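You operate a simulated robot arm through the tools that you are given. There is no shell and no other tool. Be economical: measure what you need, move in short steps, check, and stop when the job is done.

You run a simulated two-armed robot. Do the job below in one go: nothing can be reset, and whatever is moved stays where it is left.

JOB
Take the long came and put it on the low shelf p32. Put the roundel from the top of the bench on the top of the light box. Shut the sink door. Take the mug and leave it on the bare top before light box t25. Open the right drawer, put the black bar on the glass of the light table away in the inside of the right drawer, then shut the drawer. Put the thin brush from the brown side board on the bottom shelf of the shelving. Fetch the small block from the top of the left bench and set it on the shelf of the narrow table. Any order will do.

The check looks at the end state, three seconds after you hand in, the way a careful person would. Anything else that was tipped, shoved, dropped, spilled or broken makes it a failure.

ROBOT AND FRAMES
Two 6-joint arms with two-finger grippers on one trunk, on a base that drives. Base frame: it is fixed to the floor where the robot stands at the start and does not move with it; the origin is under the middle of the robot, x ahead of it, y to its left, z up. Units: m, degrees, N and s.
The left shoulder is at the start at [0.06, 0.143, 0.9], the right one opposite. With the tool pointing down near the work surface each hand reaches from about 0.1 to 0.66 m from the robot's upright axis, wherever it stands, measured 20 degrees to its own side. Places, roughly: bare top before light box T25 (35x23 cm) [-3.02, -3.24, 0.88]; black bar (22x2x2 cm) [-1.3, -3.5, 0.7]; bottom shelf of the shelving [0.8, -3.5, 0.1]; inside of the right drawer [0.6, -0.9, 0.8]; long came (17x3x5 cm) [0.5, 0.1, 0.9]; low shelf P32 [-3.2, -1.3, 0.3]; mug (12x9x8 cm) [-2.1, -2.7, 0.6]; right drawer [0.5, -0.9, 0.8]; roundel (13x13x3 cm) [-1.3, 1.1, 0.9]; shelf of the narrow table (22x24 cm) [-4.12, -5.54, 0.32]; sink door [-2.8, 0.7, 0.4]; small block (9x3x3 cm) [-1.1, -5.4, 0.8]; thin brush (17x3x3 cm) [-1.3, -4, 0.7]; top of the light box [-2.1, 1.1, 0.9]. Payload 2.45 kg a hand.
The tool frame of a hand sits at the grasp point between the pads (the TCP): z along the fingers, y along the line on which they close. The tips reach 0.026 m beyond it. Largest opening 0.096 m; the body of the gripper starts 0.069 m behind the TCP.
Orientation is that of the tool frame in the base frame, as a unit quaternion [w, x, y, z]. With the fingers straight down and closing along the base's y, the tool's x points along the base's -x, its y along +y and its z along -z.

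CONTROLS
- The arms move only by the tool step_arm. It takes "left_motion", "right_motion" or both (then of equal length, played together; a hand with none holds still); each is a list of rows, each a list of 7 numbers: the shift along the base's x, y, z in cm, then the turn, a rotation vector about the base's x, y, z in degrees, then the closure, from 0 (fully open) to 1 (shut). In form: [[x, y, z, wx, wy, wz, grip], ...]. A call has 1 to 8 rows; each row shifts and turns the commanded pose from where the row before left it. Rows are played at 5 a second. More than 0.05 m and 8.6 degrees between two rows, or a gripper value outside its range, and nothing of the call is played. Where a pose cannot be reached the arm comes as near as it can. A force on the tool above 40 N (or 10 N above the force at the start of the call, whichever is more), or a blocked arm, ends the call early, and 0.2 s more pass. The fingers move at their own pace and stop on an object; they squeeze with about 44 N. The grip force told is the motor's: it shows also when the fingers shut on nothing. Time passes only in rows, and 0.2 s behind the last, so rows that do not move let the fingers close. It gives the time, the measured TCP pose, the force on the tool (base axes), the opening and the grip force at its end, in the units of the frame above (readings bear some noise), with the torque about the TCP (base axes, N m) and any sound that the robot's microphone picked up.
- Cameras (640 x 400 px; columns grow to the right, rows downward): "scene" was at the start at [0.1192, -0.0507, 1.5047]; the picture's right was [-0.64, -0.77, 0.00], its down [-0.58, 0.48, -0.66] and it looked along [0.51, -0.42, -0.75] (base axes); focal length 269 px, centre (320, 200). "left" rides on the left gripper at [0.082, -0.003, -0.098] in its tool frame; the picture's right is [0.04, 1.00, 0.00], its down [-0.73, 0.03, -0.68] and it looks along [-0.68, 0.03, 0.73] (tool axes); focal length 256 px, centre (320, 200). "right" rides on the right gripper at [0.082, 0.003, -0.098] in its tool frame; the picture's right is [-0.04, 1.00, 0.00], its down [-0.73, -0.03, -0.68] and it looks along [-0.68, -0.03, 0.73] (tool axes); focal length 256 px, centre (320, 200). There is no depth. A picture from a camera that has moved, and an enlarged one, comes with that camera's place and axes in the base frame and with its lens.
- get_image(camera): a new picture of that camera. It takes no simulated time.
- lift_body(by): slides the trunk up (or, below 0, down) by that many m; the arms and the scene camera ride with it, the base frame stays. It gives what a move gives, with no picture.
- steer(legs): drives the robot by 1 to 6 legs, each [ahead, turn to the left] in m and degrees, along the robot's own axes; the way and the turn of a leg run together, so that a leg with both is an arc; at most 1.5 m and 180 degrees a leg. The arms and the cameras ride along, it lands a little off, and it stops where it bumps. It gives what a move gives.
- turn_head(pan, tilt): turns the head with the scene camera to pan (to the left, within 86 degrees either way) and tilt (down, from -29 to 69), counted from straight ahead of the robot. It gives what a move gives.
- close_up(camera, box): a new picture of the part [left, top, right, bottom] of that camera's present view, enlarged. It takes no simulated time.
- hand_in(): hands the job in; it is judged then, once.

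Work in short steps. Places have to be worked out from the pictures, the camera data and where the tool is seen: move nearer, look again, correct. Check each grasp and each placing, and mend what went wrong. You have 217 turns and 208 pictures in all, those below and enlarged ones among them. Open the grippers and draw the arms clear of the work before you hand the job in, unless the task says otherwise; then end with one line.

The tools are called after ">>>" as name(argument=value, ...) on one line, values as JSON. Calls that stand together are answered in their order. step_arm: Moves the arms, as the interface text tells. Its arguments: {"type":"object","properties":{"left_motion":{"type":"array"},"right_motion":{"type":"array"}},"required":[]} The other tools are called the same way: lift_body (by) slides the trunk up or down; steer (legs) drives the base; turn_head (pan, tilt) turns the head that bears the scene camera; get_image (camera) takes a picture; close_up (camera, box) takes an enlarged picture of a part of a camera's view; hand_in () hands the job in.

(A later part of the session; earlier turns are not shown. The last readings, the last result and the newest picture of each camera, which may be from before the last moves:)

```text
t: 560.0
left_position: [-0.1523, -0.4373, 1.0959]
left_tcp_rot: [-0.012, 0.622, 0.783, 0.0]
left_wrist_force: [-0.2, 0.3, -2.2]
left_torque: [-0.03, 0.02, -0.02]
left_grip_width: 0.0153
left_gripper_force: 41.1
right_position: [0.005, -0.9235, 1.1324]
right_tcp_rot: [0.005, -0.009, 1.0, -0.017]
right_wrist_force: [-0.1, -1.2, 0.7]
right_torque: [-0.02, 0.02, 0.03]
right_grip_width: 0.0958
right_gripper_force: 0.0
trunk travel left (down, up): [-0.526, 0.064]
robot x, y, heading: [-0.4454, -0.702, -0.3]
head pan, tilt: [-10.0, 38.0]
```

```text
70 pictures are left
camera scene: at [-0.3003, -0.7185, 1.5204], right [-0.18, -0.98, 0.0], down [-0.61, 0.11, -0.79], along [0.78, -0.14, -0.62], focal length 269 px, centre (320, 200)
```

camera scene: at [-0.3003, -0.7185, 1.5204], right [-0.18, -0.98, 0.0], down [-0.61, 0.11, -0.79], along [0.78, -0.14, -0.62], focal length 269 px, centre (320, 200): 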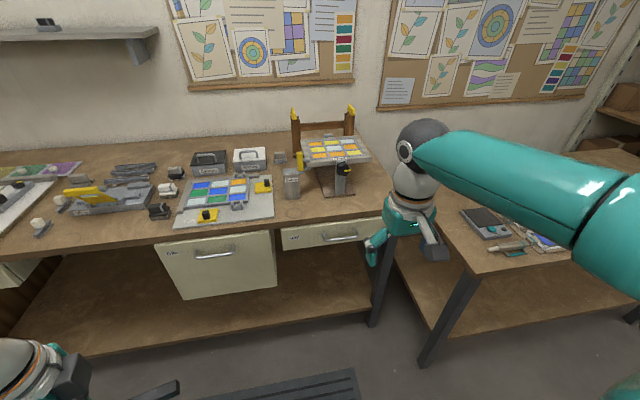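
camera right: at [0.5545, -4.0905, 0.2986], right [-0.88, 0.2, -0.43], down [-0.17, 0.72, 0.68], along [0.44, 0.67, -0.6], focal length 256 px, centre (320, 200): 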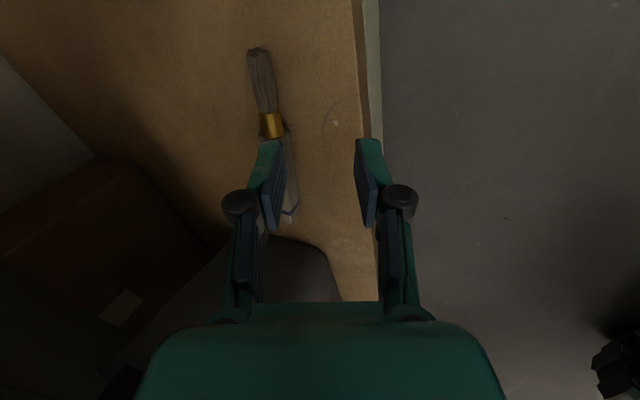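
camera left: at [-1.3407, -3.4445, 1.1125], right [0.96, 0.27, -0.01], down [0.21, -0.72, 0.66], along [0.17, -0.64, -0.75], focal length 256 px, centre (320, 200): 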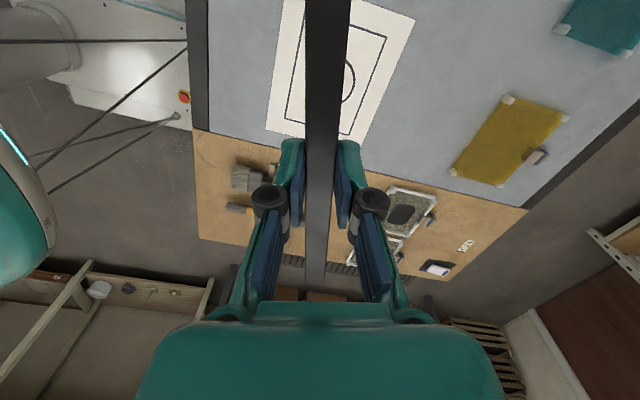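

The right drawer's handle bar is at ≈(0.37,-0.915,0.79). I'll grip it with a forward-pointing hand and vertical closing: yaw +90°, pitch −68° first.

>>> step_arm(right_motion=[[0, 0, 0, 0, 0, 8.5, 0], [0, 0, 0, 0, 0, 8.5, 0], [0, 0, 0, 0, 0, 8.5, 0], [0, 0, 0, 0, 0, 8.5, 0], [0, 0, 0, 0, 0, 8.5, 0], [0, 0, 0, 0, 0, 8.5, 0], [0, 0, 0, 0, 0, 8.5, 0], [0, 0, 0, 0, 0, 8.5, 0]])

>>> step_arm(right_motion=[[0, 0, 0, 0, 0, 8.5, 0], [0, 0, 0, 0, 0, 8.5, 0], [0, 0, -2, 0, -8.5, 0, 0], [0, 0, -2, 0, -8.5, 0, 0], [0, 0, -2, 0, -8.5, 0, 0], [0, 0, -2, 0, -8.5, 0, 0], [0, 0, -2, 0, -8.5, 0, 0], [0, 0, -2, 0, -8.5, 0, 0]])

>>> step_arm(right_motion=[[2, 0, -2, 0, -8.5, 0, 0], [2, 0, -2, 0, -8.5, 0, 0], [0, 0, -4, 0, 0, 0, 0.2], [0, 0, -4, 0, 0, 0, 0.3], [0, 0, -4, 0, 0, 0, 0.3], [0, 0, 0, 0, 0, 0, 0.3]])

>>> get_image(camera="scene")

>>> get_image(camera="right")

```text
t: 561.9
left_position: [-0.1508, -0.4388, 1.0951]
left_tcp_rot: [-0.014, 0.622, 0.783, 0.001]
left_wrist_force: [0.4, 0.3, -2.3]
left_torque: [0.03, -0.01, 0.01]
left_grip_width: 0.0155
left_gripper_force: 41.7
right_position: [0.006, -0.9252, 1.1314]
right_tcp_rot: [0.012, -0.566, 0.824, -0.011]
right_wrist_force: [0.4, 0.1, 0.0]
right_torque: [0.0, 0.0, -0.01]
right_grip_width: 0.096
right_gripper_force: 0.1
trunk travel left (down, up): [-0.526, 0.064]
robot x, y, heading: [-0.4454, -0.7061, -0.5]
head pan, tilt: [-10.0, 38.0]
```

```text
t: 563.6
left_position: [-0.1495, -0.4405, 1.0949]
left_tcp_rot: [-0.014, 0.623, 0.782, 0.001]
left_wrist_force: [-0.1, 0.0, -2.0]
left_torque: [0.04, 0.04, -0.02]
left_grip_width: 0.0157
left_gripper_force: 41.6
right_position: [0.0153, -0.9308, 1.0129]
right_tcp_rot: [0.32, -0.594, 0.679, -0.29]
right_wrist_force: [3.1, 4.7, 3.0]
right_torque: [-0.28, 0.33, -0.13]
right_grip_width: 0.0958
right_gripper_force: 0.1
right hand out of reach, approached as far as the arm can: row 8
trunk travel left (down, up): [-0.526, 0.064]
robot x, y, heading: [-0.4433, -0.7006, -0.4]
head pan, tilt: [-10.0, 38.0]
```

```text
t: 565.0
left_position: [-0.1519, -0.4392, 1.0948]
left_tcp_rot: [-0.013, 0.622, 0.783, 0.001]
left_wrist_force: [0.3, -0.3, -1.2]
left_torque: [0.0, 0.04, 0.02]
left_grip_width: 0.0154
left_gripper_force: 41.4
right_position: [0.0671, -0.8322, 0.9087]
right_tcp_rot: [0.419, -0.559, 0.599, -0.391]
right_wrist_force: [-0.5, -0.2, 0.0]
right_torque: [-0.02, -0.02, -0.01]
right_grip_width: 0.0672
right_gripper_force: 0.2
right hand out of reach, approached as far as the arm can: row 1, 2, 3, 4, 5
trunk travel left (down, up): [-0.526, 0.064]
robot x, y, heading: [-0.4444, -0.699, -0.5]
head pan, tilt: [-10.0, 38.0]
```

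```text
69 pictures are left
camera scene: at [-0.3009, -0.7193, 1.5205], right [-0.18, -0.98, 0.0], down [-0.61, 0.11, -0.79], along [0.78, -0.14, -0.62], focal length 269 px, centre (320, 200)
```

scene: 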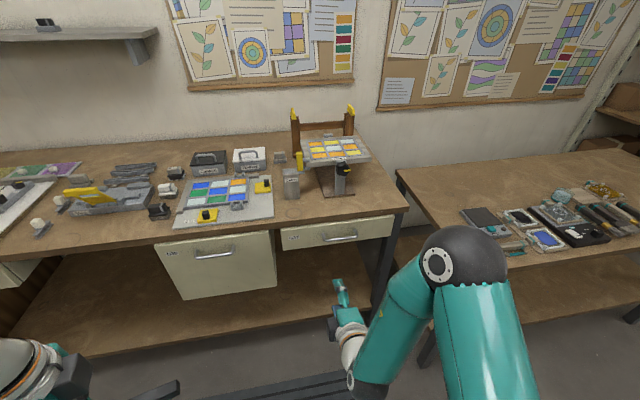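

```text
68 pictures are left
camera right: at [-0.0292, -0.9139, 0.9343], right [-0.34, 0.11, -0.93], down [-0.61, 0.73, 0.31], along [0.71, 0.67, -0.18], focal length 256 px, centre (320, 200)
```

right: 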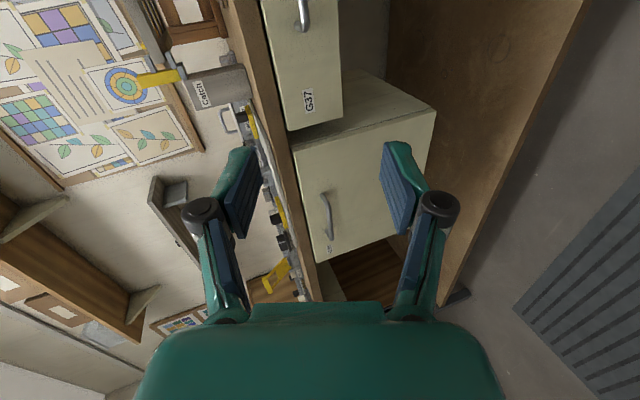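

The hand now points forward with vertical closing. Zoom on the drawer handle for a good fix.

>>> close_up(camera="scene", box=[260, 190, 420, 290])

```text
4.00 times, centred on (340, 240) of scene
camera zoom: at [-0.3009, -0.7193, 1.5205], right [-0.18, -0.98, 0.0], down [-0.61, 0.11, -0.79], along [0.78, -0.14, -0.62], focal length 1077 px, centre (240, 40)
```

zoom: 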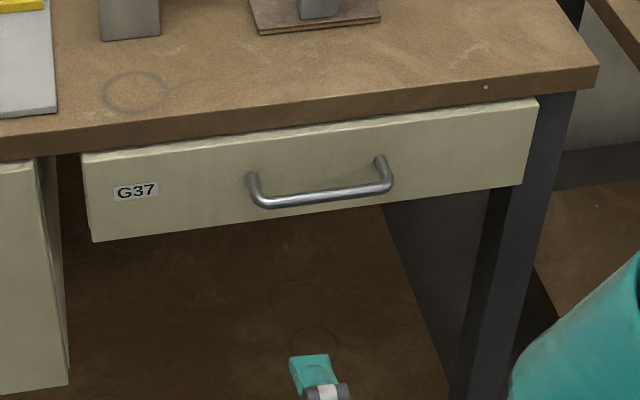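

Handle bar estimated at (0.377,-0.92,0.788), drawer front x≈0.41. Drive 0.2 m forward, lower and line up the hand.

>>> steer(legs=[[0.2, 0]])

>>> step_arm(right_motion=[[0, -2.9, -4, 0, 0, 0, 0.2], [0, -2.9, -4, 0, 0, 0, 0.1], [0, -2.9, -3.9, 0, 0, 0, 0.1], [0, 0, 0, 0, 0, 0, 0.1]])

>>> get_image(camera="right")

>>> get_image(camera="scene")

```text
t: 566.7
left_position: [0.0507, -0.4388, 1.0943]
left_tcp_rot: [-0.014, 0.621, 0.784, -0.001]
left_wrist_force: [0.3, 0.0, -2.2]
left_torque: [0.0, 0.03, -0.02]
left_grip_width: 0.0155
left_gripper_force: 41.4
right_position: [0.2694, -0.8316, 0.9074]
right_tcp_rot: [0.419, -0.561, 0.599, -0.388]
right_wrist_force: [-0.5, -0.1, 0.0]
right_torque: [-0.04, 0.02, 0.0]
right_grip_width: 0.0674
right_gripper_force: 0.1
trunk travel left (down, up): [-0.526, 0.064]
robot x, y, heading: [-0.2429, -0.7017, -0.0]
head pan, tilt: [-10.0, 38.0]
```

```text
t: 567.7
left_position: [0.048, -0.4391, 1.0958]
left_tcp_rot: [-0.013, 0.62, 0.784, 0.0]
left_wrist_force: [0.5, 0.3, -0.7]
left_torque: [0.0, 0.01, 0.0]
left_grip_width: 0.0154
left_gripper_force: 41.7
right_position: [0.2552, -0.8139, 0.8287]
right_tcp_rot: [0.413, -0.558, 0.603, -0.393]
right_wrist_force: [0.9, 0.0, 0.0]
right_torque: [0.02, -0.01, 0.02]
right_grip_width: 0.0863
right_gripper_force: 0.0
right hand out of reach, approached as far as the arm can: row 1, 2, 3
trunk travel left (down, up): [-0.526, 0.064]
robot x, y, heading: [-0.2413, -0.7037, -0.2]
head pan, tilt: [-10.0, 38.0]
```

```text
66 pictures are left
camera right: at [0.1584, -0.8934, 0.855], right [-0.35, 0.11, -0.93], down [-0.6, 0.74, 0.31], along [0.72, 0.67, -0.19], focal length 256 px, centre (320, 200)
```

right: 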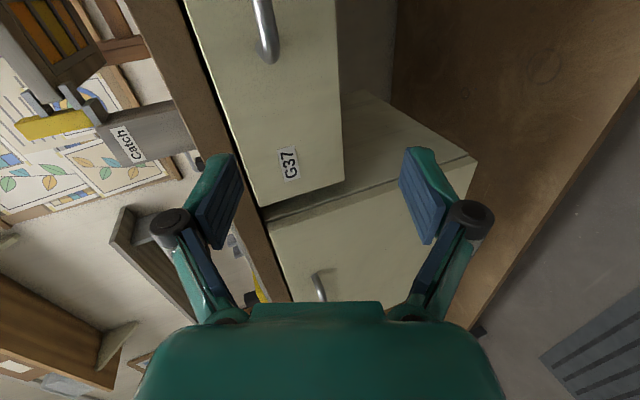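

```text
65 pictures are left
camera scene: at [-0.099, -0.7198, 1.5204], right [-0.18, -0.98, 0.0], down [-0.61, 0.11, -0.79], along [0.78, -0.14, -0.62], focal length 269 px, centre (320, 200)
```

scene: 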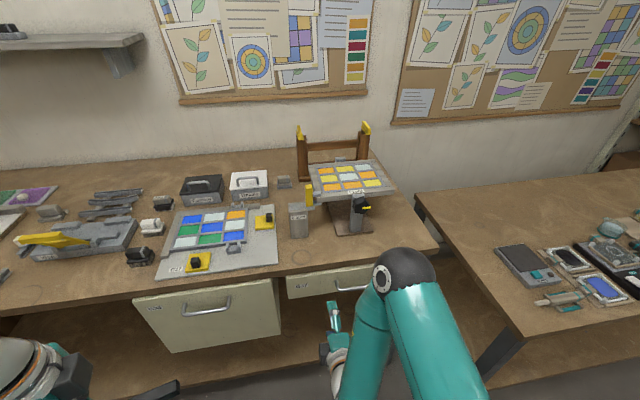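

The arm can't swing outward in this posture; I shift the robot 0.1 m south instead and lower the trunk 4 cm.

>>> steer(legs=[[-0.22, 0], [0, -30], [0.2, 0], [0, 30]])

>>> lift_body(by=-0.04)

>>> get_image(camera="right")

>>> get_image(camera="scene")

```text
t: 573.9
left_position: [0.0016, -0.5357, 1.0947]
left_tcp_rot: [-0.013, 0.619, 0.785, 0.001]
left_wrist_force: [0.9, 0.0, -2.5]
left_torque: [0.01, 0.0, 0.0]
left_grip_width: 0.0153
left_gripper_force: 41.6
right_position: [0.2093, -0.91, 0.8278]
right_tcp_rot: [0.414, -0.56, 0.602, -0.391]
right_wrist_force: [-0.7, -0.5, -0.1]
right_torque: [0.01, 0.03, 0.01]
right_grip_width: 0.0863
right_gripper_force: 0.0
trunk travel left (down, up): [-0.526, 0.064]
robot x, y, heading: [-0.2891, -0.8146, 0.1]
head pan, tilt: [-10.0, 38.0]
```

```text
t: 574.7
left_position: [0.0028, -0.5387, 1.0549]
left_tcp_rot: [-0.013, 0.619, 0.785, 0.001]
left_wrist_force: [-0.4, 0.2, -1.9]
left_torque: [-0.03, 0.03, -0.02]
left_grip_width: 0.0156
left_gripper_force: 41.6
right_position: [0.2089, -0.9108, 0.7893]
right_tcp_rot: [0.415, -0.559, 0.601, -0.392]
right_wrist_force: [-0.5, 0.2, -0.3]
right_torque: [-0.01, 0.01, 0.02]
right_grip_width: 0.0863
right_gripper_force: 0.0
trunk travel left (down, up): [-0.486, 0.104]
robot x, y, heading: [-0.2887, -0.8121, -0.1]
head pan, tilt: [-10.0, 38.0]
```

```text
64 pictures are left
camera right: at [0.114, -0.991, 0.8157], right [-0.35, 0.11, -0.93], down [-0.6, 0.74, 0.31], along [0.72, 0.67, -0.19], focal length 256 px, centre (320, 200)
```

right: 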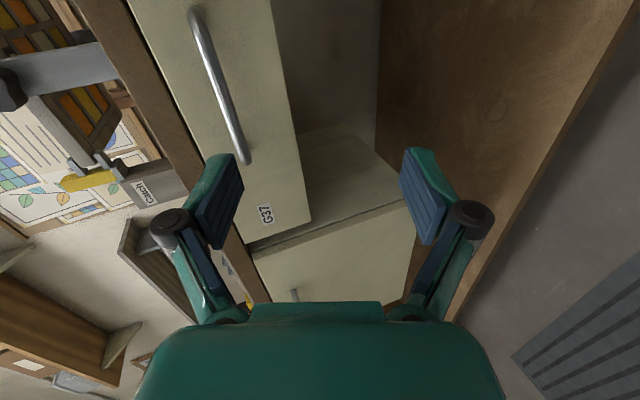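

```text
63 pictures are left
camera scene: at [-0.144, -0.8284, 1.4804], right [-0.17, -0.99, 0.0], down [-0.61, 0.11, -0.79], along [0.78, -0.13, -0.62], focal length 269 px, centre (320, 200)
```

scene: 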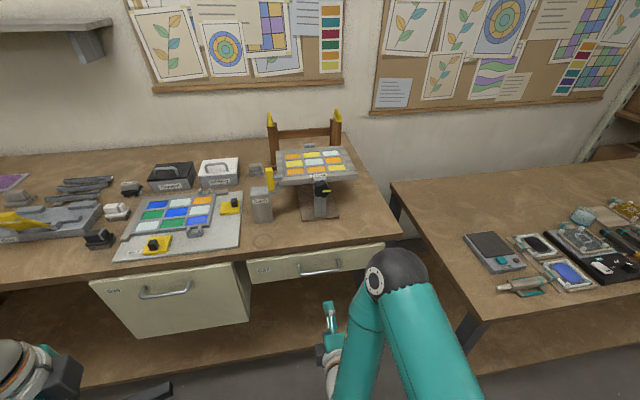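

Two views give the bar at (0.35,-0.918,0.82). Raise 3 cm, narrow the opening, and advance 0.1 m, then check.

>>> lift_body(by=0.03)

>>> step_arm(right_motion=[[0, 0, 0, 0, 0, 0, 0.35], [0, 0, 0, 0, 0, 0, 0.35]])

>>> steer(legs=[[0.1, 0]])

>>> get_image(camera="right")

>>> close_up(camera="scene", box=[240, 220, 420, 340])

```text
t: 575.5
left_position: [0.0038, -0.5374, 1.085]
left_tcp_rot: [-0.013, 0.619, 0.785, 0.0]
left_wrist_force: [-0.4, 0.0, -1.9]
left_torque: [0.01, -0.02, 0.0]
left_grip_width: 0.0153
left_gripper_force: 41.6
right_position: [0.2098, -0.9096, 0.8185]
right_tcp_rot: [0.413, -0.56, 0.601, -0.392]
right_wrist_force: [-0.1, -0.2, -0.1]
right_torque: [0.0, 0.01, 0.01]
right_grip_width: 0.0863
right_gripper_force: 0.1
trunk travel left (down, up): [-0.516, 0.074]
robot x, y, heading: [-0.2866, -0.8117, 0.2]
head pan, tilt: [-10.0, 38.0]
```

```text
t: 576.0
left_position: [0.002, -0.5365, 1.0867]
left_tcp_rot: [-0.014, 0.619, 0.785, 0.001]
left_wrist_force: [0.6, 0.2, -1.0]
left_torque: [0.02, 0.04, 0.0]
left_grip_width: 0.0153
left_gripper_force: 40.9
right_position: [0.21, -0.9108, 0.8192]
right_tcp_rot: [0.414, -0.56, 0.601, -0.392]
right_wrist_force: [0.7, -0.2, 0.5]
right_torque: [0.0, 0.01, 0.04]
right_grip_width: 0.0624
right_gripper_force: 0.1
trunk travel left (down, up): [-0.516, 0.074]
robot x, y, heading: [-0.2875, -0.8151, 0.2]
head pan, tilt: [-10.0, 38.0]
```

```text
t: 577.2
left_position: [0.1067, -0.5374, 1.0854]
left_tcp_rot: [-0.014, 0.619, 0.785, -0.001]
left_wrist_force: [1.0, 0.2, -2.3]
left_torque: [-0.01, 0.07, -0.03]
left_grip_width: 0.0155
left_gripper_force: 41.0
right_position: [0.3131, -0.9103, 0.8185]
right_tcp_rot: [0.413, -0.56, 0.602, -0.392]
right_wrist_force: [2.0, 0.1, -0.2]
right_torque: [0.01, 0.0, -0.01]
right_grip_width: 0.0622
right_gripper_force: 0.1
trunk travel left (down, up): [-0.516, 0.074]
robot x, y, heading: [-0.1893, -0.8106, -0.2]
head pan, tilt: [-10.0, 38.0]
```

```text
62 pictures are left
camera right: at [0.2163, -0.9909, 0.8448], right [-0.35, 0.11, -0.93], down [-0.6, 0.74, 0.31], along [0.72, 0.67, -0.19], focal length 256 px, centre (320, 200)
```

right: 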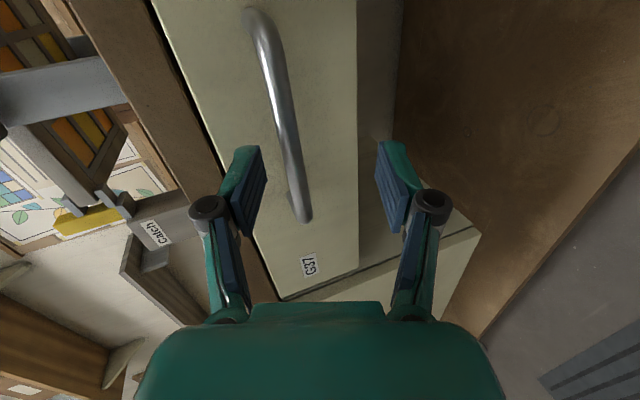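

```text
3.33 times, centred on (330, 280) of scene
camera zoom: at [-0.0402, -0.8282, 1.5101], right [-0.17, -0.99, 0.0], down [-0.61, 0.11, -0.79], along [0.77, -0.14, -0.62], focal length 897 px, centre (287, -67)
```

zoom: 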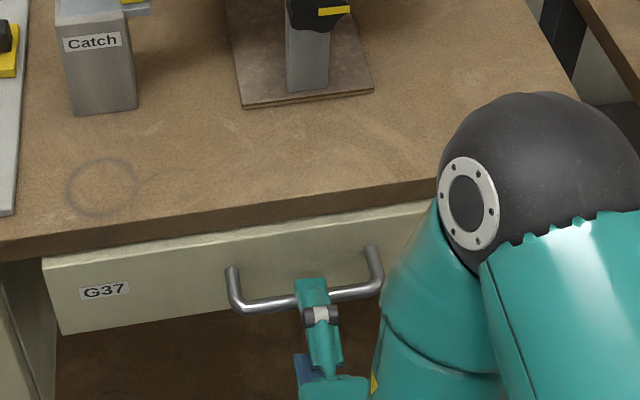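

The bar is between the fingers in height; advance 3.3 cm and close.

>>> step_arm(right_motion=[[1.7, 0, 0.2, 0, 0, 0, 0.35], [1.6, 0, 0, 0, 0, 0, 0.35], [0, 0, 0, 0, 0, 0, 0.35]])

>>> get_image(camera="right")

```text
t: 578.0
left_position: [0.1045, -0.5366, 1.0863]
left_tcp_rot: [-0.013, 0.619, 0.785, -0.001]
left_wrist_force: [-0.3, 0.1, -2.5]
left_torque: [-0.01, 0.02, -0.02]
left_grip_width: 0.0154
left_gripper_force: 41.7
right_position: [0.3436, -0.9096, 0.8218]
right_tcp_rot: [0.413, -0.559, 0.602, -0.393]
right_wrist_force: [-0.3, 0.5, 0.4]
right_torque: [0.02, -0.01, -0.01]
right_grip_width: 0.0626
right_gripper_force: 0.1
trunk travel left (down, up): [-0.516, 0.074]
robot x, y, heading: [-0.1892, -0.8156, 0.3]
head pan, tilt: [-10.0, 38.0]
```

```text
60 pictures are left
camera right: at [0.2482, -0.9911, 0.8481], right [-0.35, 0.11, -0.93], down [-0.6, 0.74, 0.31], along [0.72, 0.67, -0.19], focal length 256 px, centre (320, 200)
```

right: 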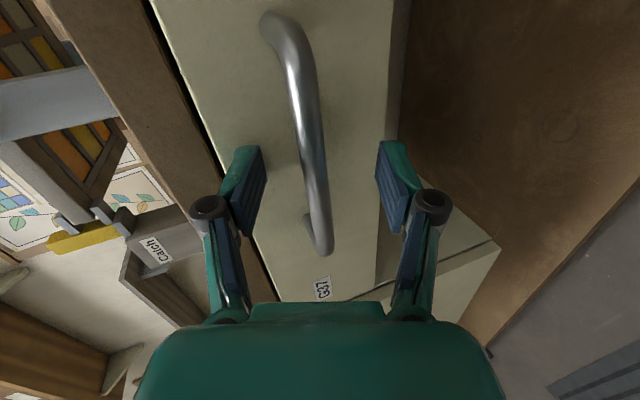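

The handle is centred between the pads. Close.

>>> step_arm(right_motion=[[0, 0, 0, 0, 0, 0, 1], [0, 0, 0, 0, 0, 0, 1], [0, 0, 0, 0, 0, 0, 1], [0, 0, 0, 0, 0, 0, 1]])

>>> get_image(camera="right")

```text
t: 579.0
left_position: [0.1037, -0.5379, 1.0865]
left_tcp_rot: [-0.013, 0.619, 0.785, 0.0]
left_wrist_force: [-0.3, 0.6, -2.1]
left_torque: [0.01, -0.01, 0.05]
left_grip_width: 0.0156
left_gripper_force: 41.0
right_position: [0.3439, -0.9106, 0.8223]
right_tcp_rot: [0.414, -0.559, 0.601, -0.394]
right_wrist_force: [1.8, -3.1, 13.6]
right_torque: [-0.97, -0.05, 0.26]
right_grip_width: 0.0117
right_gripper_force: 38.9
trunk travel left (down, up): [-0.516, 0.074]
robot x, y, heading: [-0.1869, -0.8108, -0.1]
head pan, tilt: [-10.0, 38.0]
```

```text
59 pictures are left
camera right: at [0.2479, -0.9911, 0.8494], right [-0.34, 0.11, -0.93], down [-0.6, 0.74, 0.3], along [0.72, 0.67, -0.19], focal length 256 px, centre (320, 200)
```

right: 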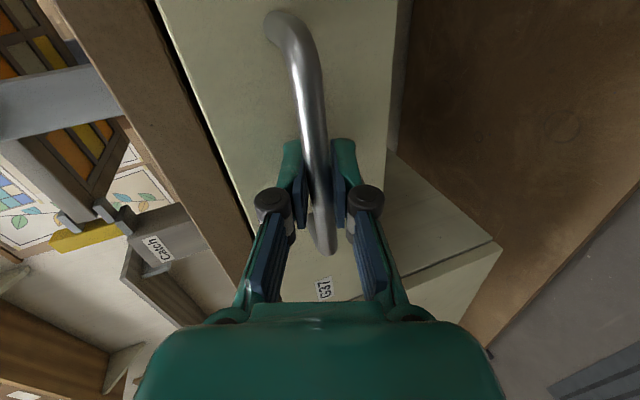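

Handle gripped. Pull the drawer by reversing 0.22 m.

>>> steer(legs=[[-0.22, 0]])

>>> get_image(camera="scene")

```text
t: 580.7
left_position: [-0.1198, -0.5358, 1.0858]
left_tcp_rot: [-0.013, 0.619, 0.786, 0.001]
left_wrist_force: [-0.3, -0.5, -2.3]
left_torque: [0.02, -0.03, -0.02]
left_grip_width: 0.0155
left_gripper_force: 41.7
right_position: [0.1227, -0.9101, 0.8231]
right_tcp_rot: [0.415, -0.558, 0.601, -0.393]
right_wrist_force: [-0.6, -3.8, 17.4]
right_torque: [-0.94, -0.05, 0.26]
right_grip_width: 0.012
right_gripper_force: 38.3
trunk travel left (down, up): [-0.516, 0.074]
robot x, y, heading: [-0.4049, -0.8151, 0.2]
head pan, tilt: [-10.0, 38.0]
```

```text
58 pictures are left
camera scene: at [-0.2658, -0.8284, 1.5107], right [-0.17, -0.99, 0.0], down [-0.61, 0.1, -0.79], along [0.78, -0.13, -0.61], focal length 269 px, centre (320, 200)
```

scene: 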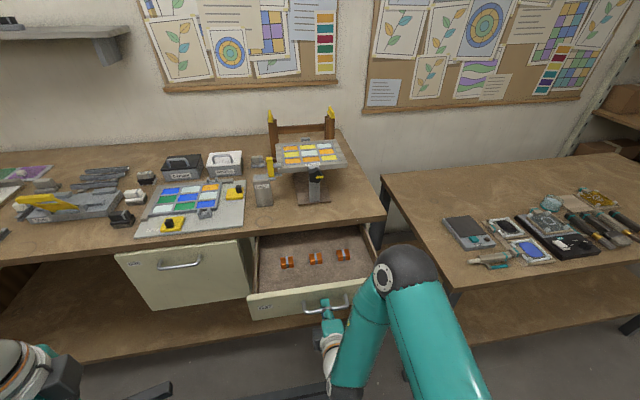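

Drawer is open. Zoom on its inside.

>>> close_up(camera="scene", box=[230, 210, 400, 330])

```text
3.33 times, centred on (315, 270) of scene
camera zoom: at [-0.2658, -0.8284, 1.5107], right [-0.17, -0.99, 0.0], down [-0.61, 0.1, -0.79], along [0.78, -0.13, -0.61], focal length 897 px, centre (337, -33)
```

zoom: 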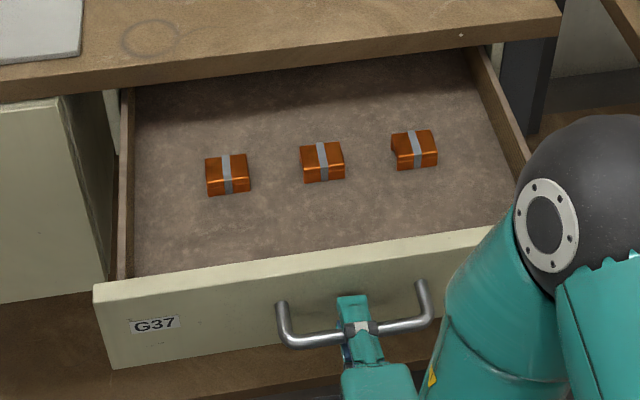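

The drawer has free space in front of the three clips (x≈0.19–0.30, y −0.73…−1.09). Release the handle, back off 0.12 m and restore the right hand upright.

>>> step_arm(right_motion=[[0, 0, 0, 0, 0, 0, 0.6], [0, 0, 0, 0, 0, 0, 0.4], [0, 0, 0, 0, 0, 0, 0.4]])

>>> steer(legs=[[-0.13, 0]])

>>> step_arm(right_motion=[[0, 0, 3, 0, 8.5, 0, 0.4], [0, 0, 3, 0, 8.5, 0, 0.4], [0, 0, 3, 0, 8.5, 0, 0.4], [0, 0, 3, 0, 8.5, 0, 0.4], [0, 0, 3, 0, 8.5, 0, 0.4], [0, 0, 3, 0, 8.5, 0, 0.4], [0, 0, 3, 0, 8.5, 0, 0.4], [0, 0, 3, 0, 8, 0, 0.4]])

>>> step_arm(right_motion=[[-1, -1.5, 3, 0, 0, -8.5, 0.4], [-1, -1.5, 3, 0, 0, -8.5, 0.4], [-1, -1.5, 0, 0, 0, -8.5, 0.4], [-1, -1.5, 0, 0, 0, -8.5, 0.4], [-1, -1.5, 0, 0, 0, -8.5, 0.4], [-1, -1.5, 0, 0, 0, -8.5, 0.4], [-1, -1.5, 0, 0, 0, -8.5, 0.4], [-1, -1.5, 0, 0, 0, -8.5, 0.4]])

>>> get_image(camera="scene")

```text
t: 581.5
left_position: [-0.1157, -0.537, 1.0861]
left_tcp_rot: [-0.013, 0.619, 0.785, 0.0]
left_wrist_force: [-0.8, 0.6, -1.2]
left_torque: [-0.04, 0.0, 0.0]
left_grip_width: 0.0155
left_gripper_force: 41.5
right_position: [0.1244, -0.9107, 0.8222]
right_tcp_rot: [0.415, -0.559, 0.601, -0.392]
right_wrist_force: [0.5, -0.4, -0.1]
right_torque: [0.0, -0.01, 0.0]
right_grip_width: 0.0573
right_gripper_force: 0.1
trunk travel left (down, up): [-0.516, 0.074]
robot x, y, heading: [-0.4058, -0.8153, 0.2]
head pan, tilt: [-10.0, 38.0]
```

```text
t: 582.8
left_position: [-0.2488, -0.5373, 1.088]
left_tcp_rot: [-0.012, 0.618, 0.786, 0.001]
left_wrist_force: [0.2, 0.0, -2.1]
left_torque: [0.0, -0.08, -0.01]
left_grip_width: 0.0155
left_gripper_force: 41.0
right_position: [-0.0067, -0.9088, 0.8233]
right_tcp_rot: [0.415, -0.559, 0.601, -0.393]
right_wrist_force: [-0.6, -0.5, -0.5]
right_torque: [-0.01, 0.01, -0.02]
right_grip_width: 0.0577
right_gripper_force: 0.2
trunk travel left (down, up): [-0.516, 0.074]
robot x, y, heading: [-0.5353, -0.8125, 0.2]
head pan, tilt: [-10.0, 38.0]
```

```text
t: 584.6
left_position: [-0.2461, -0.5376, 1.0867]
left_tcp_rot: [-0.013, 0.618, 0.786, 0.0]
left_wrist_force: [-0.1, -0.3, -2.2]
left_torque: [0.02, 0.0, -0.01]
left_grip_width: 0.0152
left_gripper_force: 42.0
right_position: [-0.0054, -0.9096, 1.0626]
right_tcp_rot: [0.009, -0.684, 0.729, -0.014]
right_wrist_force: [0.3, 0.3, -0.1]
right_torque: [-0.04, 0.03, -0.02]
right_grip_width: 0.0575
right_gripper_force: 0.1
trunk travel left (down, up): [-0.516, 0.074]
robot x, y, heading: [-0.5354, -0.8127, 0.3]
head pan, tilt: [-10.0, 38.0]
```

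```text
t: 586.4
left_position: [-0.2471, -0.5364, 1.0876]
left_tcp_rot: [-0.014, 0.618, 0.786, 0.0]
left_wrist_force: [-0.4, 0.7, -1.7]
left_torque: [-0.02, 0.02, -0.01]
left_grip_width: 0.0153
left_gripper_force: 41.3
right_position: [-0.0861, -1.0302, 1.1242]
right_tcp_rot: [0.0, -0.157, 0.987, -0.02]
right_wrist_force: [0.0, -0.1, -0.1]
right_torque: [0.0, 0.01, 0.01]
right_grip_width: 0.0577
right_gripper_force: 0.1
trunk travel left (down, up): [-0.516, 0.074]
robot x, y, heading: [-0.5384, -0.8125, -0.0]
head pan, tilt: [-10.0, 38.0]
```

```text
56 pictures are left
camera scene: at [-0.3929, -0.8292, 1.5104], right [-0.17, -0.99, 0.0], down [-0.61, 0.1, -0.79], along [0.78, -0.13, -0.62], focal length 269 px, centre (320, 200)
```

scene: 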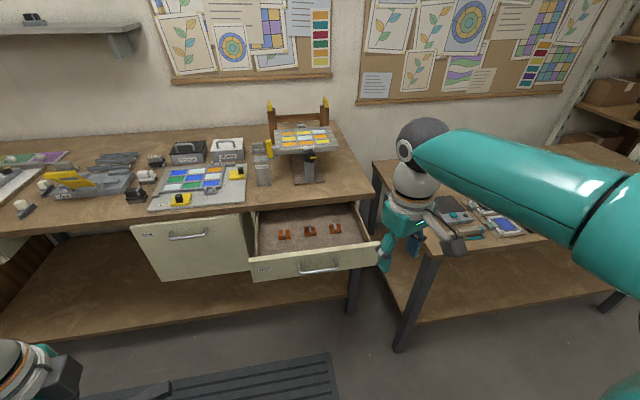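

Drive 0.2 m in and turn right 25°, so the left hand faces the drawer.

>>> steer(legs=[[0.2, 0], [0, -25]])

>>> step_arm(left_motion=[[3.5, -2.8, 0, 0, 0, 3, 1], [3.5, -2.8, 0, 0, 0, 3, 1], [3.5, -2.8, 0, 0, 0, 3, 1], [3, -2.8, 0, 0, 0, 2, 1]])

>>> get_image(camera="left")

>>> get_image(camera="scene")

```text
t: 589.4
left_position: [0.0366, -0.6848, 1.0873]
left_tcp_rot: [-0.012, 0.775, 0.632, 0.004]
left_wrist_force: [-0.3, -1.0, -3.0]
left_torque: [0.02, -0.03, 0.01]
left_grip_width: 0.0156
left_gripper_force: 41.1
right_position: [-0.026, -1.1995, 1.124]
right_tcp_rot: [-0.005, 0.061, 0.998, -0.019]
right_wrist_force: [0.8, 0.6, 0.4]
right_torque: [-0.02, 0.03, 0.0]
right_grip_width: 0.0574
right_gripper_force: 0.1
trunk travel left (down, up): [-0.516, 0.074]
robot x, y, heading: [-0.3378, -0.7962, -24.7]
head pan, tilt: [-10.0, 38.0]
```

```text
t: 590.4
left_position: [0.1745, -0.7981, 1.0879]
left_tcp_rot: [-0.013, 0.71, 0.704, 0.002]
left_wrist_force: [0.2, -0.2, -1.7]
left_torque: [0.02, -0.04, -0.05]
left_grip_width: 0.0155
left_gripper_force: 41.6
right_position: [-0.0255, -1.2011, 1.1221]
right_tcp_rot: [-0.005, 0.06, 0.998, -0.017]
right_wrist_force: [-0.8, -0.2, 0.0]
right_torque: [0.02, 0.06, 0.01]
right_grip_width: 0.0577
right_gripper_force: 0.1
trunk travel left (down, up): [-0.516, 0.074]
robot x, y, heading: [-0.3354, -0.7969, -24.8]
head pan, tilt: [-10.0, 38.0]
```

```text
55 pictures are left
camera left: at [0.1734, -0.7196, 1.1867], right [1.0, 0.03, -0.02], down [0.03, -0.75, 0.66], along [0.01, -0.66, -0.75], focal length 256 px, centre (320, 200)
```

left: 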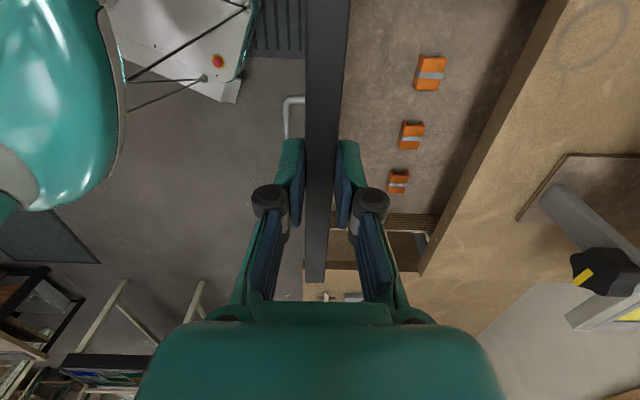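

```text
54 pictures are left
camera scene: at [-0.2108, -0.876, 1.5102], right [-0.57, -0.82, 0.0], down [-0.51, 0.35, -0.79], along [0.65, -0.45, -0.62], focal length 269 px, centre (320, 200)
```

scene: 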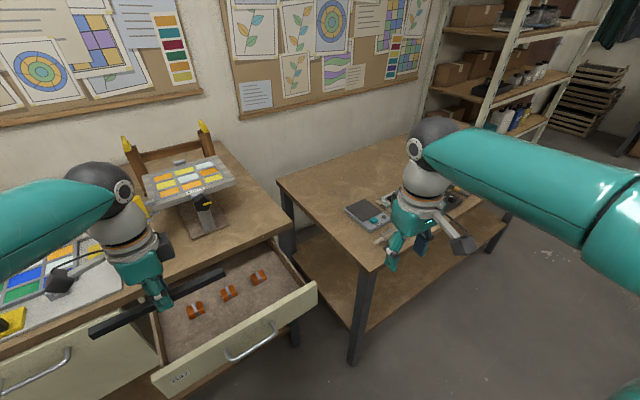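

Bar is aligned along y. Move over the free strip (0.247,-0.91) and lower toward the drawer floor.

>>> step_arm(left_motion=[[2.4, -3.8, 0, 0, 0, 0, 1], [2.4, -3.7, 0, 0, 0, 0, 1], [2.4, -3.7, 0, 0, 0, 0, 1], [0, 0, -4.5, 0, 0, 0, 1], [0, 0, -4.5, 0, 0, 0, 1], [0, 0, -4.5, 0, 0, 0, 1], [0, 0, 0, 0, 0, 0, 1]])

>>> get_image(camera="left")

>>> get_image(camera="scene")

```text
t: 592.0
left_position: [0.2458, -0.9098, 0.9514]
left_tcp_rot: [-0.013, 0.711, 0.703, 0.001]
left_wrist_force: [-0.2, -0.9, -1.4]
left_torque: [0.04, 0.0, 0.0]
left_grip_width: 0.0156
left_gripper_force: 41.8
right_position: [-0.0257, -1.199, 1.1241]
right_tcp_rot: [-0.005, 0.062, 0.998, -0.018]
right_wrist_force: [-0.1, -0.1, 0.4]
right_torque: [0.0, -0.02, 0.02]
right_grip_width: 0.0575
right_gripper_force: 0.0
trunk travel left (down, up): [-0.516, 0.074]
robot x, y, heading: [-0.3348, -0.8009, -24.8]
head pan, tilt: [-10.0, 38.0]
```

```text
53 pictures are left
camera left: at [0.2445, -0.8312, 1.0506], right [1.0, 0.03, -0.01], down [0.03, -0.75, 0.66], along [0.01, -0.66, -0.75], focal length 256 px, centre (320, 200)
```

left: 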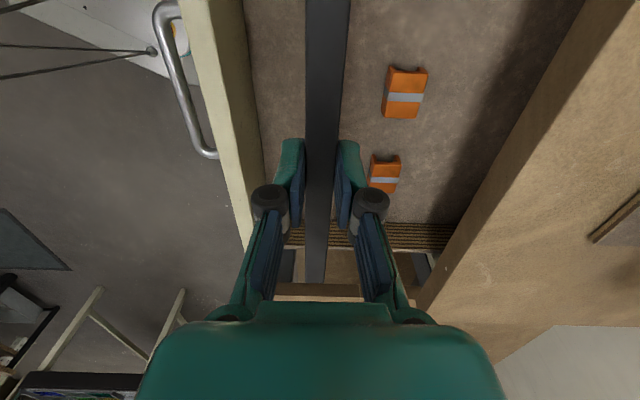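

```text
52 pictures are left
camera scene: at [-0.2119, -0.875, 1.5104], right [-0.57, -0.82, 0.0], down [-0.51, 0.35, -0.79], along [0.65, -0.45, -0.62], focal length 269 px, centre (320, 200)
```

scene: 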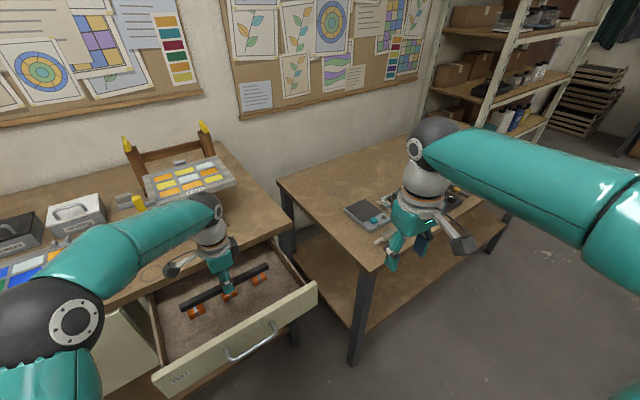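

Shift slightly north (+1.2 cm) and +0.7 cm in x, then lower into the drawer.

>>> step_arm(left_motion=[[0.7, 1.2, -3, 0, 0, 0, 1], [0, 0, -4, 0, 0, 0, 1], [0, 0, -3, 0, 0, 0, 1], [0, 0, -1.5, 0, 0, 0, 1], [0, 0, -1, 0, 0, 0, 1], [0, 0, -0.7, 0, 0, 0, 1], [0, 0, -0.5, 0, 0, 0, 1], [0, 0, -0.5, 0, 0, 0, 1]])

>>> get_image(camera="left")

```text
t: 593.8
left_position: [0.2522, -0.8976, 0.8165]
left_tcp_rot: [-0.008, 0.71, 0.704, 0.004]
left_wrist_force: [-1.8, 3.9, 34.1]
left_torque: [0.82, -0.15, -0.13]
left_grip_width: 0.0154
left_gripper_force: 41.8
right_position: [-0.0278, -1.1991, 1.1274]
right_tcp_rot: [-0.002, 0.061, 0.998, -0.019]
right_wrist_force: [-0.8, 0.4, 0.1]
right_torque: [-0.01, -0.01, 0.0]
right_grip_width: 0.0579
right_gripper_force: 0.2
trunk travel left (down, up): [-0.516, 0.074]
robot x, y, heading: [-0.3397, -0.7988, -24.8]
head pan, tilt: [-10.0, 38.0]
```

```text
51 pictures are left
camera left: at [0.2506, -0.8176, 0.915], right [1.0, 0.03, -0.01], down [0.03, -0.75, 0.67], along [0.02, -0.67, -0.75], focal length 256 px, centre (320, 200)
```

left: 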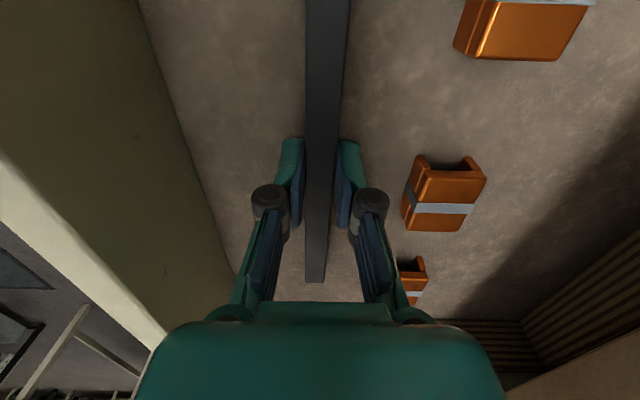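

Bar is on the drawer floor between front panel and clips. Ease, open slightly and lift out.

>>> step_arm(left_motion=[[0, 0, 0.4, 0, 0, 0, 0.85], [0, 0, 0, 0, 0, 0, 0.7], [0, 0, 0, 0, 0, 0, 0.65], [0, 0, 3, 0, 0, 0, 0.65], [0, 0, 4.5, 0, 0, 0, 0.65], [0, 0, 4.5, 0, 0, 0, 0.65], [0, 0, 4.5, 0, 0, 0, 0.65], [0, 0, 4.5, 0, 0, 0, 1]])

>>> get_image(camera="left")

```text
t: 595.6
left_position: [0.2505, -0.8967, 1.0254]
left_tcp_rot: [-0.013, 0.71, 0.704, 0.001]
left_wrist_force: [0.3, 0.1, -0.6]
left_torque: [-0.01, -0.03, 0.01]
left_grip_width: 0.0003
left_gripper_force: 21.2
right_position: [-0.0253, -1.1996, 1.1233]
right_tcp_rot: [-0.004, 0.061, 0.998, -0.019]
right_wrist_force: [0.3, -0.2, 0.4]
right_torque: [-0.01, -0.01, -0.01]
right_grip_width: 0.0576
right_gripper_force: 0.0
trunk travel left (down, up): [-0.516, 0.074]
robot x, y, heading: [-0.3349, -0.7971, -24.9]
head pan, tilt: [-10.0, 38.0]
```

```text
50 pictures are left
camera left: at [0.251, -0.8178, 1.1238], right [1.0, 0.03, -0.02], down [0.03, -0.75, 0.66], along [0.01, -0.66, -0.75], focal length 256 px, centre (320, 200)
```

left: 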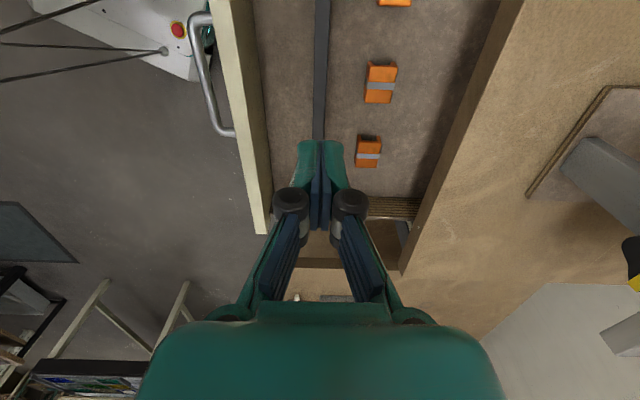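

Bar lies free in the drawer. Retract the left hand in front of the handle (un-yawing it), turn the robot straight.

>>> step_arm(left_motion=[[-2.6, 0, 0.5, 0, 0, 8.1, 1], [-2.6, 0, 0.5, 0, 0, 8.1, 1], [-2.6, 0, 0, 0, 0, 8.1, 1], [-2.6, 0, 0, 0, 0, 8.1, 1], [-2.6, 0, 0, 0, 0, 8.1, 1], [-2.6, 0, 0, 0, 0, 8.1, 1], [-2.6, 0, 0, 0, 0, 8.1, 1], [-2.6, 0, 0, 0, 0, 8.1, 1]])

>>> steer(legs=[[0, 25]])

>>> get_image(camera="scene")

```text
t: 597.4
left_position: [0.0423, -0.8968, 1.036]
left_tcp_rot: [-0.011, 0.222, 0.975, -0.006]
left_wrist_force: [-1.1, -0.6, -0.1]
left_torque: [0.01, 0.0, 0.03]
left_grip_width: 0.0
left_gripper_force: 28.7
right_position: [-0.0267, -1.1991, 1.1236]
right_tcp_rot: [-0.003, 0.061, 0.998, -0.019]
right_wrist_force: [1.0, -0.4, -0.6]
right_torque: [-0.01, -0.05, -0.01]
right_grip_width: 0.0575
right_gripper_force: 0.1
trunk travel left (down, up): [-0.516, 0.074]
robot x, y, heading: [-0.3344, -0.7954, -24.8]
head pan, tilt: [-10.0, 38.0]
```

```text
t: 599.2
left_position: [0.0502, -0.7274, 1.0349]
left_tcp_rot: [-0.011, 0.008, 1.0, -0.008]
left_wrist_force: [0.2, 0.4, 0.3]
left_torque: [-0.01, 0.0, -0.05]
left_grip_width: 0.0
left_gripper_force: 29.1
right_position: [0.1143, -1.0313, 1.1238]
right_tcp_rot: [0.0, -0.157, 0.987, -0.02]
right_wrist_force: [0.1, 0.8, -0.4]
right_torque: [-0.02, 0.0, 0.01]
right_grip_width: 0.0578
right_gripper_force: 0.1
trunk travel left (down, up): [-0.516, 0.074]
robot x, y, heading: [-0.3392, -0.8162, -0.2]
head pan, tilt: [-10.0, 38.0]
```

```text
49 pictures are left
camera scene: at [-0.1915, -0.8327, 1.5104], right [-0.17, -0.98, 0.0], down [-0.61, 0.11, -0.79], along [0.78, -0.14, -0.62], focal length 269 px, centre (320, 200)
```

scene: 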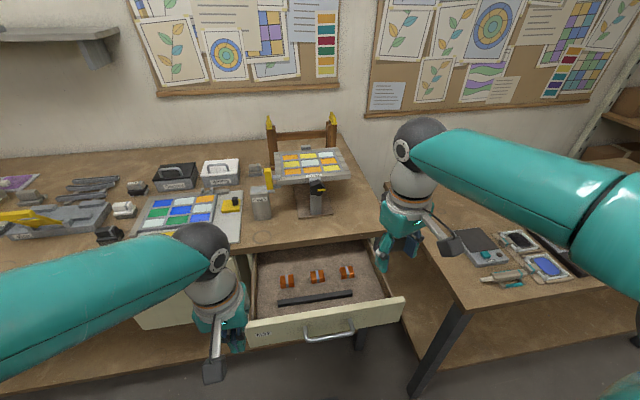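

Bar is in the drawer. Move the right hand aside/back, bring the left fist to (0.05,-0.918) and down to z 0.82 before the handle.

>>> step_arm(left_motion=[[0, 0, 0, 0, 0, 0, 1], [0, -4.8, 0, 0, 0, 0, 1], [0, -4.8, 0, 0, 0, 0, 1], [0, -4.8, 0, 0, 0, 0, 1], [0, -4.7, 0, 0, 0, 0, 1], [0, 0, -4.5, 0, 0, 0, 1], [0, 0, -4.5, 0, 0, 0, 1], [0, 0, -4.5, 0, 0, 0, 1]], right_motion=[[-3, -3.5, 0, 0, 0, 0, 1], [-3, -3.5, 0, 0, 0, 0, 1], [-3, -3.5, 0, 0, 0, 0, 1], [-3, 0, 0, 0, 0, 0, 1], [0, 0, 0, 0, 0, 0, 1], [0, 0, 0, 0, 0, 0, 1], [0, 0, 0, 0, 0, 0, 1], [0, 0, 0, 0, 0, 0, 1]])

>>> step_arm(left_motion=[[0, 0, -4.5, 0, 0, 0, 1], [0, 0, -3.5, 0, 0, 0, 1], [0, 0, 0, 0, 0, 0, 1]])

>>> get_image(camera="left")

>>> get_image(camera="scene")

```text
t: 601.0
left_position: [0.0518, -0.9178, 0.9021]
left_tcp_rot: [-0.008, 0.005, 1.0, -0.01]
left_wrist_force: [0.3, -0.2, -0.6]
left_torque: [0.0, 0.03, 0.02]
left_grip_width: 0.0003
left_gripper_force: 28.8
right_position: [-0.0049, -1.137, 1.1254]
right_tcp_rot: [-0.001, -0.156, 0.988, -0.02]
right_wrist_force: [-0.8, -0.4, -0.5]
right_torque: [0.01, 0.02, -0.02]
right_grip_width: 0.0
right_gripper_force: 28.1
trunk travel left (down, up): [-0.516, 0.074]
robot x, y, heading: [-0.3321, -0.8171, -0.1]
head pan, tilt: [-10.0, 38.0]
```

```text
t: 601.8
left_position: [0.0573, -0.9142, 0.8305]
left_tcp_rot: [-0.004, -0.003, 1.0, -0.016]
left_wrist_force: [0.4, -0.3, 0.1]
left_torque: [0.01, -0.01, -0.01]
left_grip_width: 0.0001
left_gripper_force: 28.5
right_position: [-0.0053, -1.1362, 1.1249]
right_tcp_rot: [0.0, -0.157, 0.987, -0.02]
right_wrist_force: [-0.3, -0.6, -1.1]
right_torque: [0.01, 0.02, -0.05]
right_grip_width: 0.0
right_gripper_force: 28.4
trunk travel left (down, up): [-0.516, 0.074]
robot x, y, heading: [-0.3375, -0.8173, 0.3]
head pan, tilt: [-10.0, 38.0]
```

```text
48 pictures are left
camera left: at [-0.0222, -0.9167, 0.9274], right [-0.05, 1.0, -0.03], down [0.74, 0.06, 0.67], along [0.67, 0.01, -0.74], focal length 256 px, centre (320, 200)
```

left: 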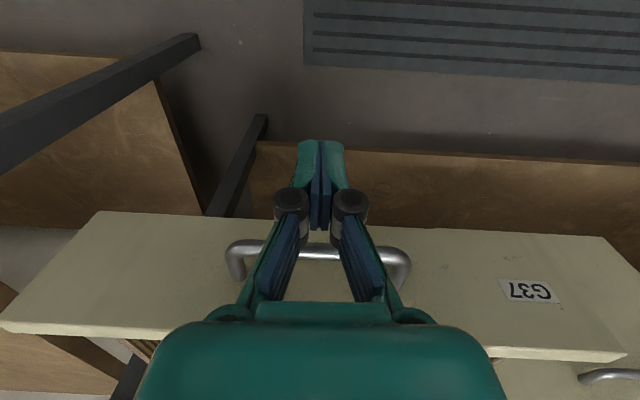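

```text
47 pictures are left
camera scene: at [-0.192, -0.8327, 1.5112], right [-0.17, -0.98, 0.0], down [-0.61, 0.11, -0.79], along [0.78, -0.14, -0.62], focal length 269 px, centre (320, 200)
```

scene: 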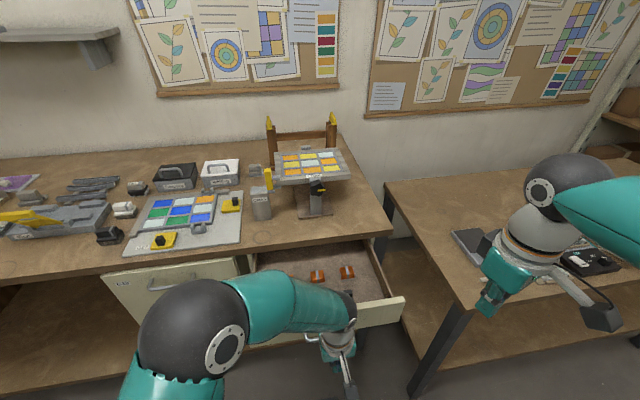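

Fist is right before the handle bar. Drive 0.26 m forward to push the drawer in.

>>> steer(legs=[[0.26, 0]])

>>> get_image(camera="scene")

>>> get_image(camera="left")

```text
t: 603.7
left_position: [0.3208, -0.9132, 0.8239]
left_tcp_rot: [-0.008, -0.005, 1.0, -0.013]
left_wrist_force: [-0.3, 0.5, -0.6]
left_torque: [0.01, 0.01, 0.0]
left_grip_width: 0.0
left_gripper_force: 28.7
right_position: [0.2578, -1.1368, 1.1237]
right_tcp_rot: [-0.001, -0.156, 0.988, -0.019]
right_wrist_force: [0.3, -0.3, 0.1]
right_torque: [0.02, -0.01, -0.01]
right_grip_width: 0.0001
right_gripper_force: 28.8
trunk travel left (down, up): [-0.516, 0.074]
robot x, y, heading: [-0.0764, -0.8143, 0.1]
head pan, tilt: [-10.0, 38.0]
```

```text
46 pictures are left
camera scene: at [0.0715, -0.8326, 1.51], right [-0.17, -0.98, 0.0], down [-0.61, 0.11, -0.79], along [0.78, -0.14, -0.62], focal length 269 px, centre (320, 200)
```

scene: 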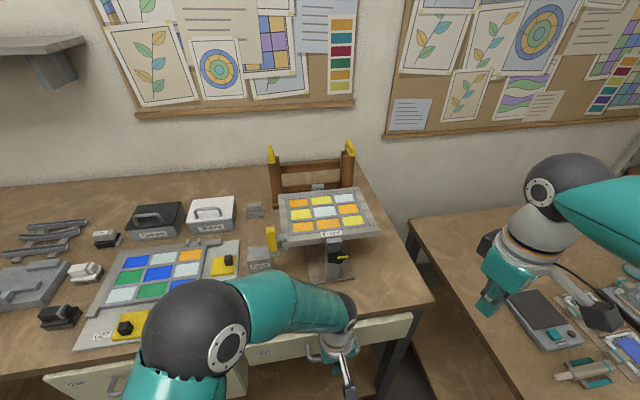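

```text
45 pictures are left
camera left: at [0.2401, -0.9155, 0.9226], right [-0.05, 1.0, -0.02], down [0.75, 0.05, 0.66], along [0.67, 0.01, -0.75], focal length 256 px, centre (320, 200)
```

left: 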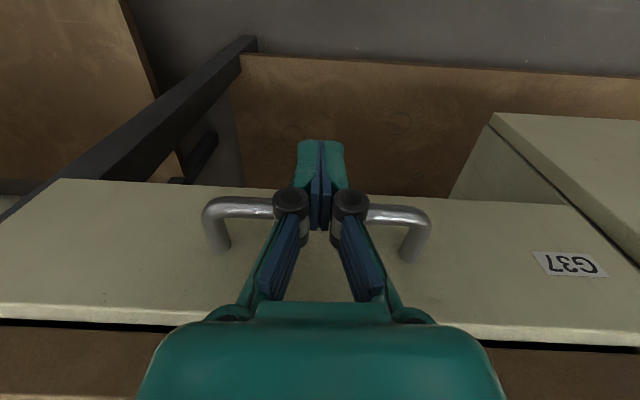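

Almost in. Push a further 2.5 cm by arm until it stops.

>>> step_arm(left_motion=[[0.5, 0, 0, 0, 0, 0, 1], [0.5, 0, 0, 0, 0, 0, 1], [0.5, 0, 0, 0, 0, 0, 1], [0.5, 0, 0, 0, 0, 0, 1], [0.5, 0, 0, 0, 0, 0, 1], [0.5, 0, 0, 0, 0, 0, 1]])

>>> get_image(camera="left")

```text
t: 604.7
left_position: [0.3268, -0.9136, 0.8228]
left_tcp_rot: [-0.018, -0.004, 1.0, -0.006]
left_wrist_force: [-18.9, -2.9, 1.8]
left_torque: [-0.23, -0.05, 0.0]
left_grip_width: 0.0061
left_gripper_force: 28.3
right_position: [0.255, -1.1376, 1.1253]
right_tcp_rot: [-0.001, -0.156, 0.987, -0.02]
right_wrist_force: [0.1, -0.7, 0.3]
right_torque: [-0.02, 0.03, -0.02]
right_grip_width: 0.0
right_gripper_force: 28.1
trunk travel left (down, up): [-0.516, 0.074]
robot x, y, heading: [-0.0753, -0.8181, 0.1]
head pan, tilt: [-10.0, 38.0]
stopped in row 4 (left hand): the force on the tool passed its limit at 45 N (the readings are from after the stop); the commanded pose is now the measured one
```

```text
44 pictures are left
camera left: at [0.2493, -0.9161, 0.9227], right [-0.05, 1.0, -0.01], down [0.76, 0.04, 0.65], along [0.65, 0.02, -0.76], focal length 256 px, centre (320, 200)
```

left: 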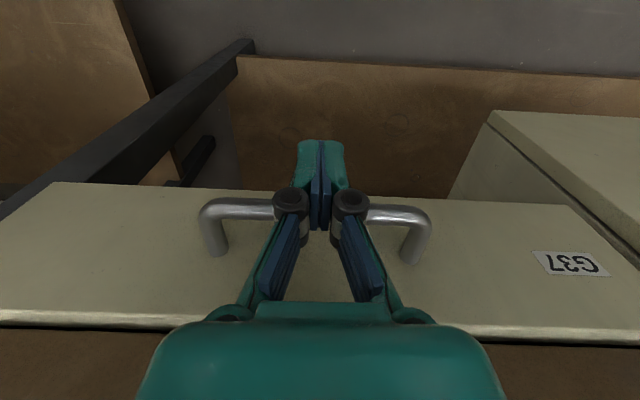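

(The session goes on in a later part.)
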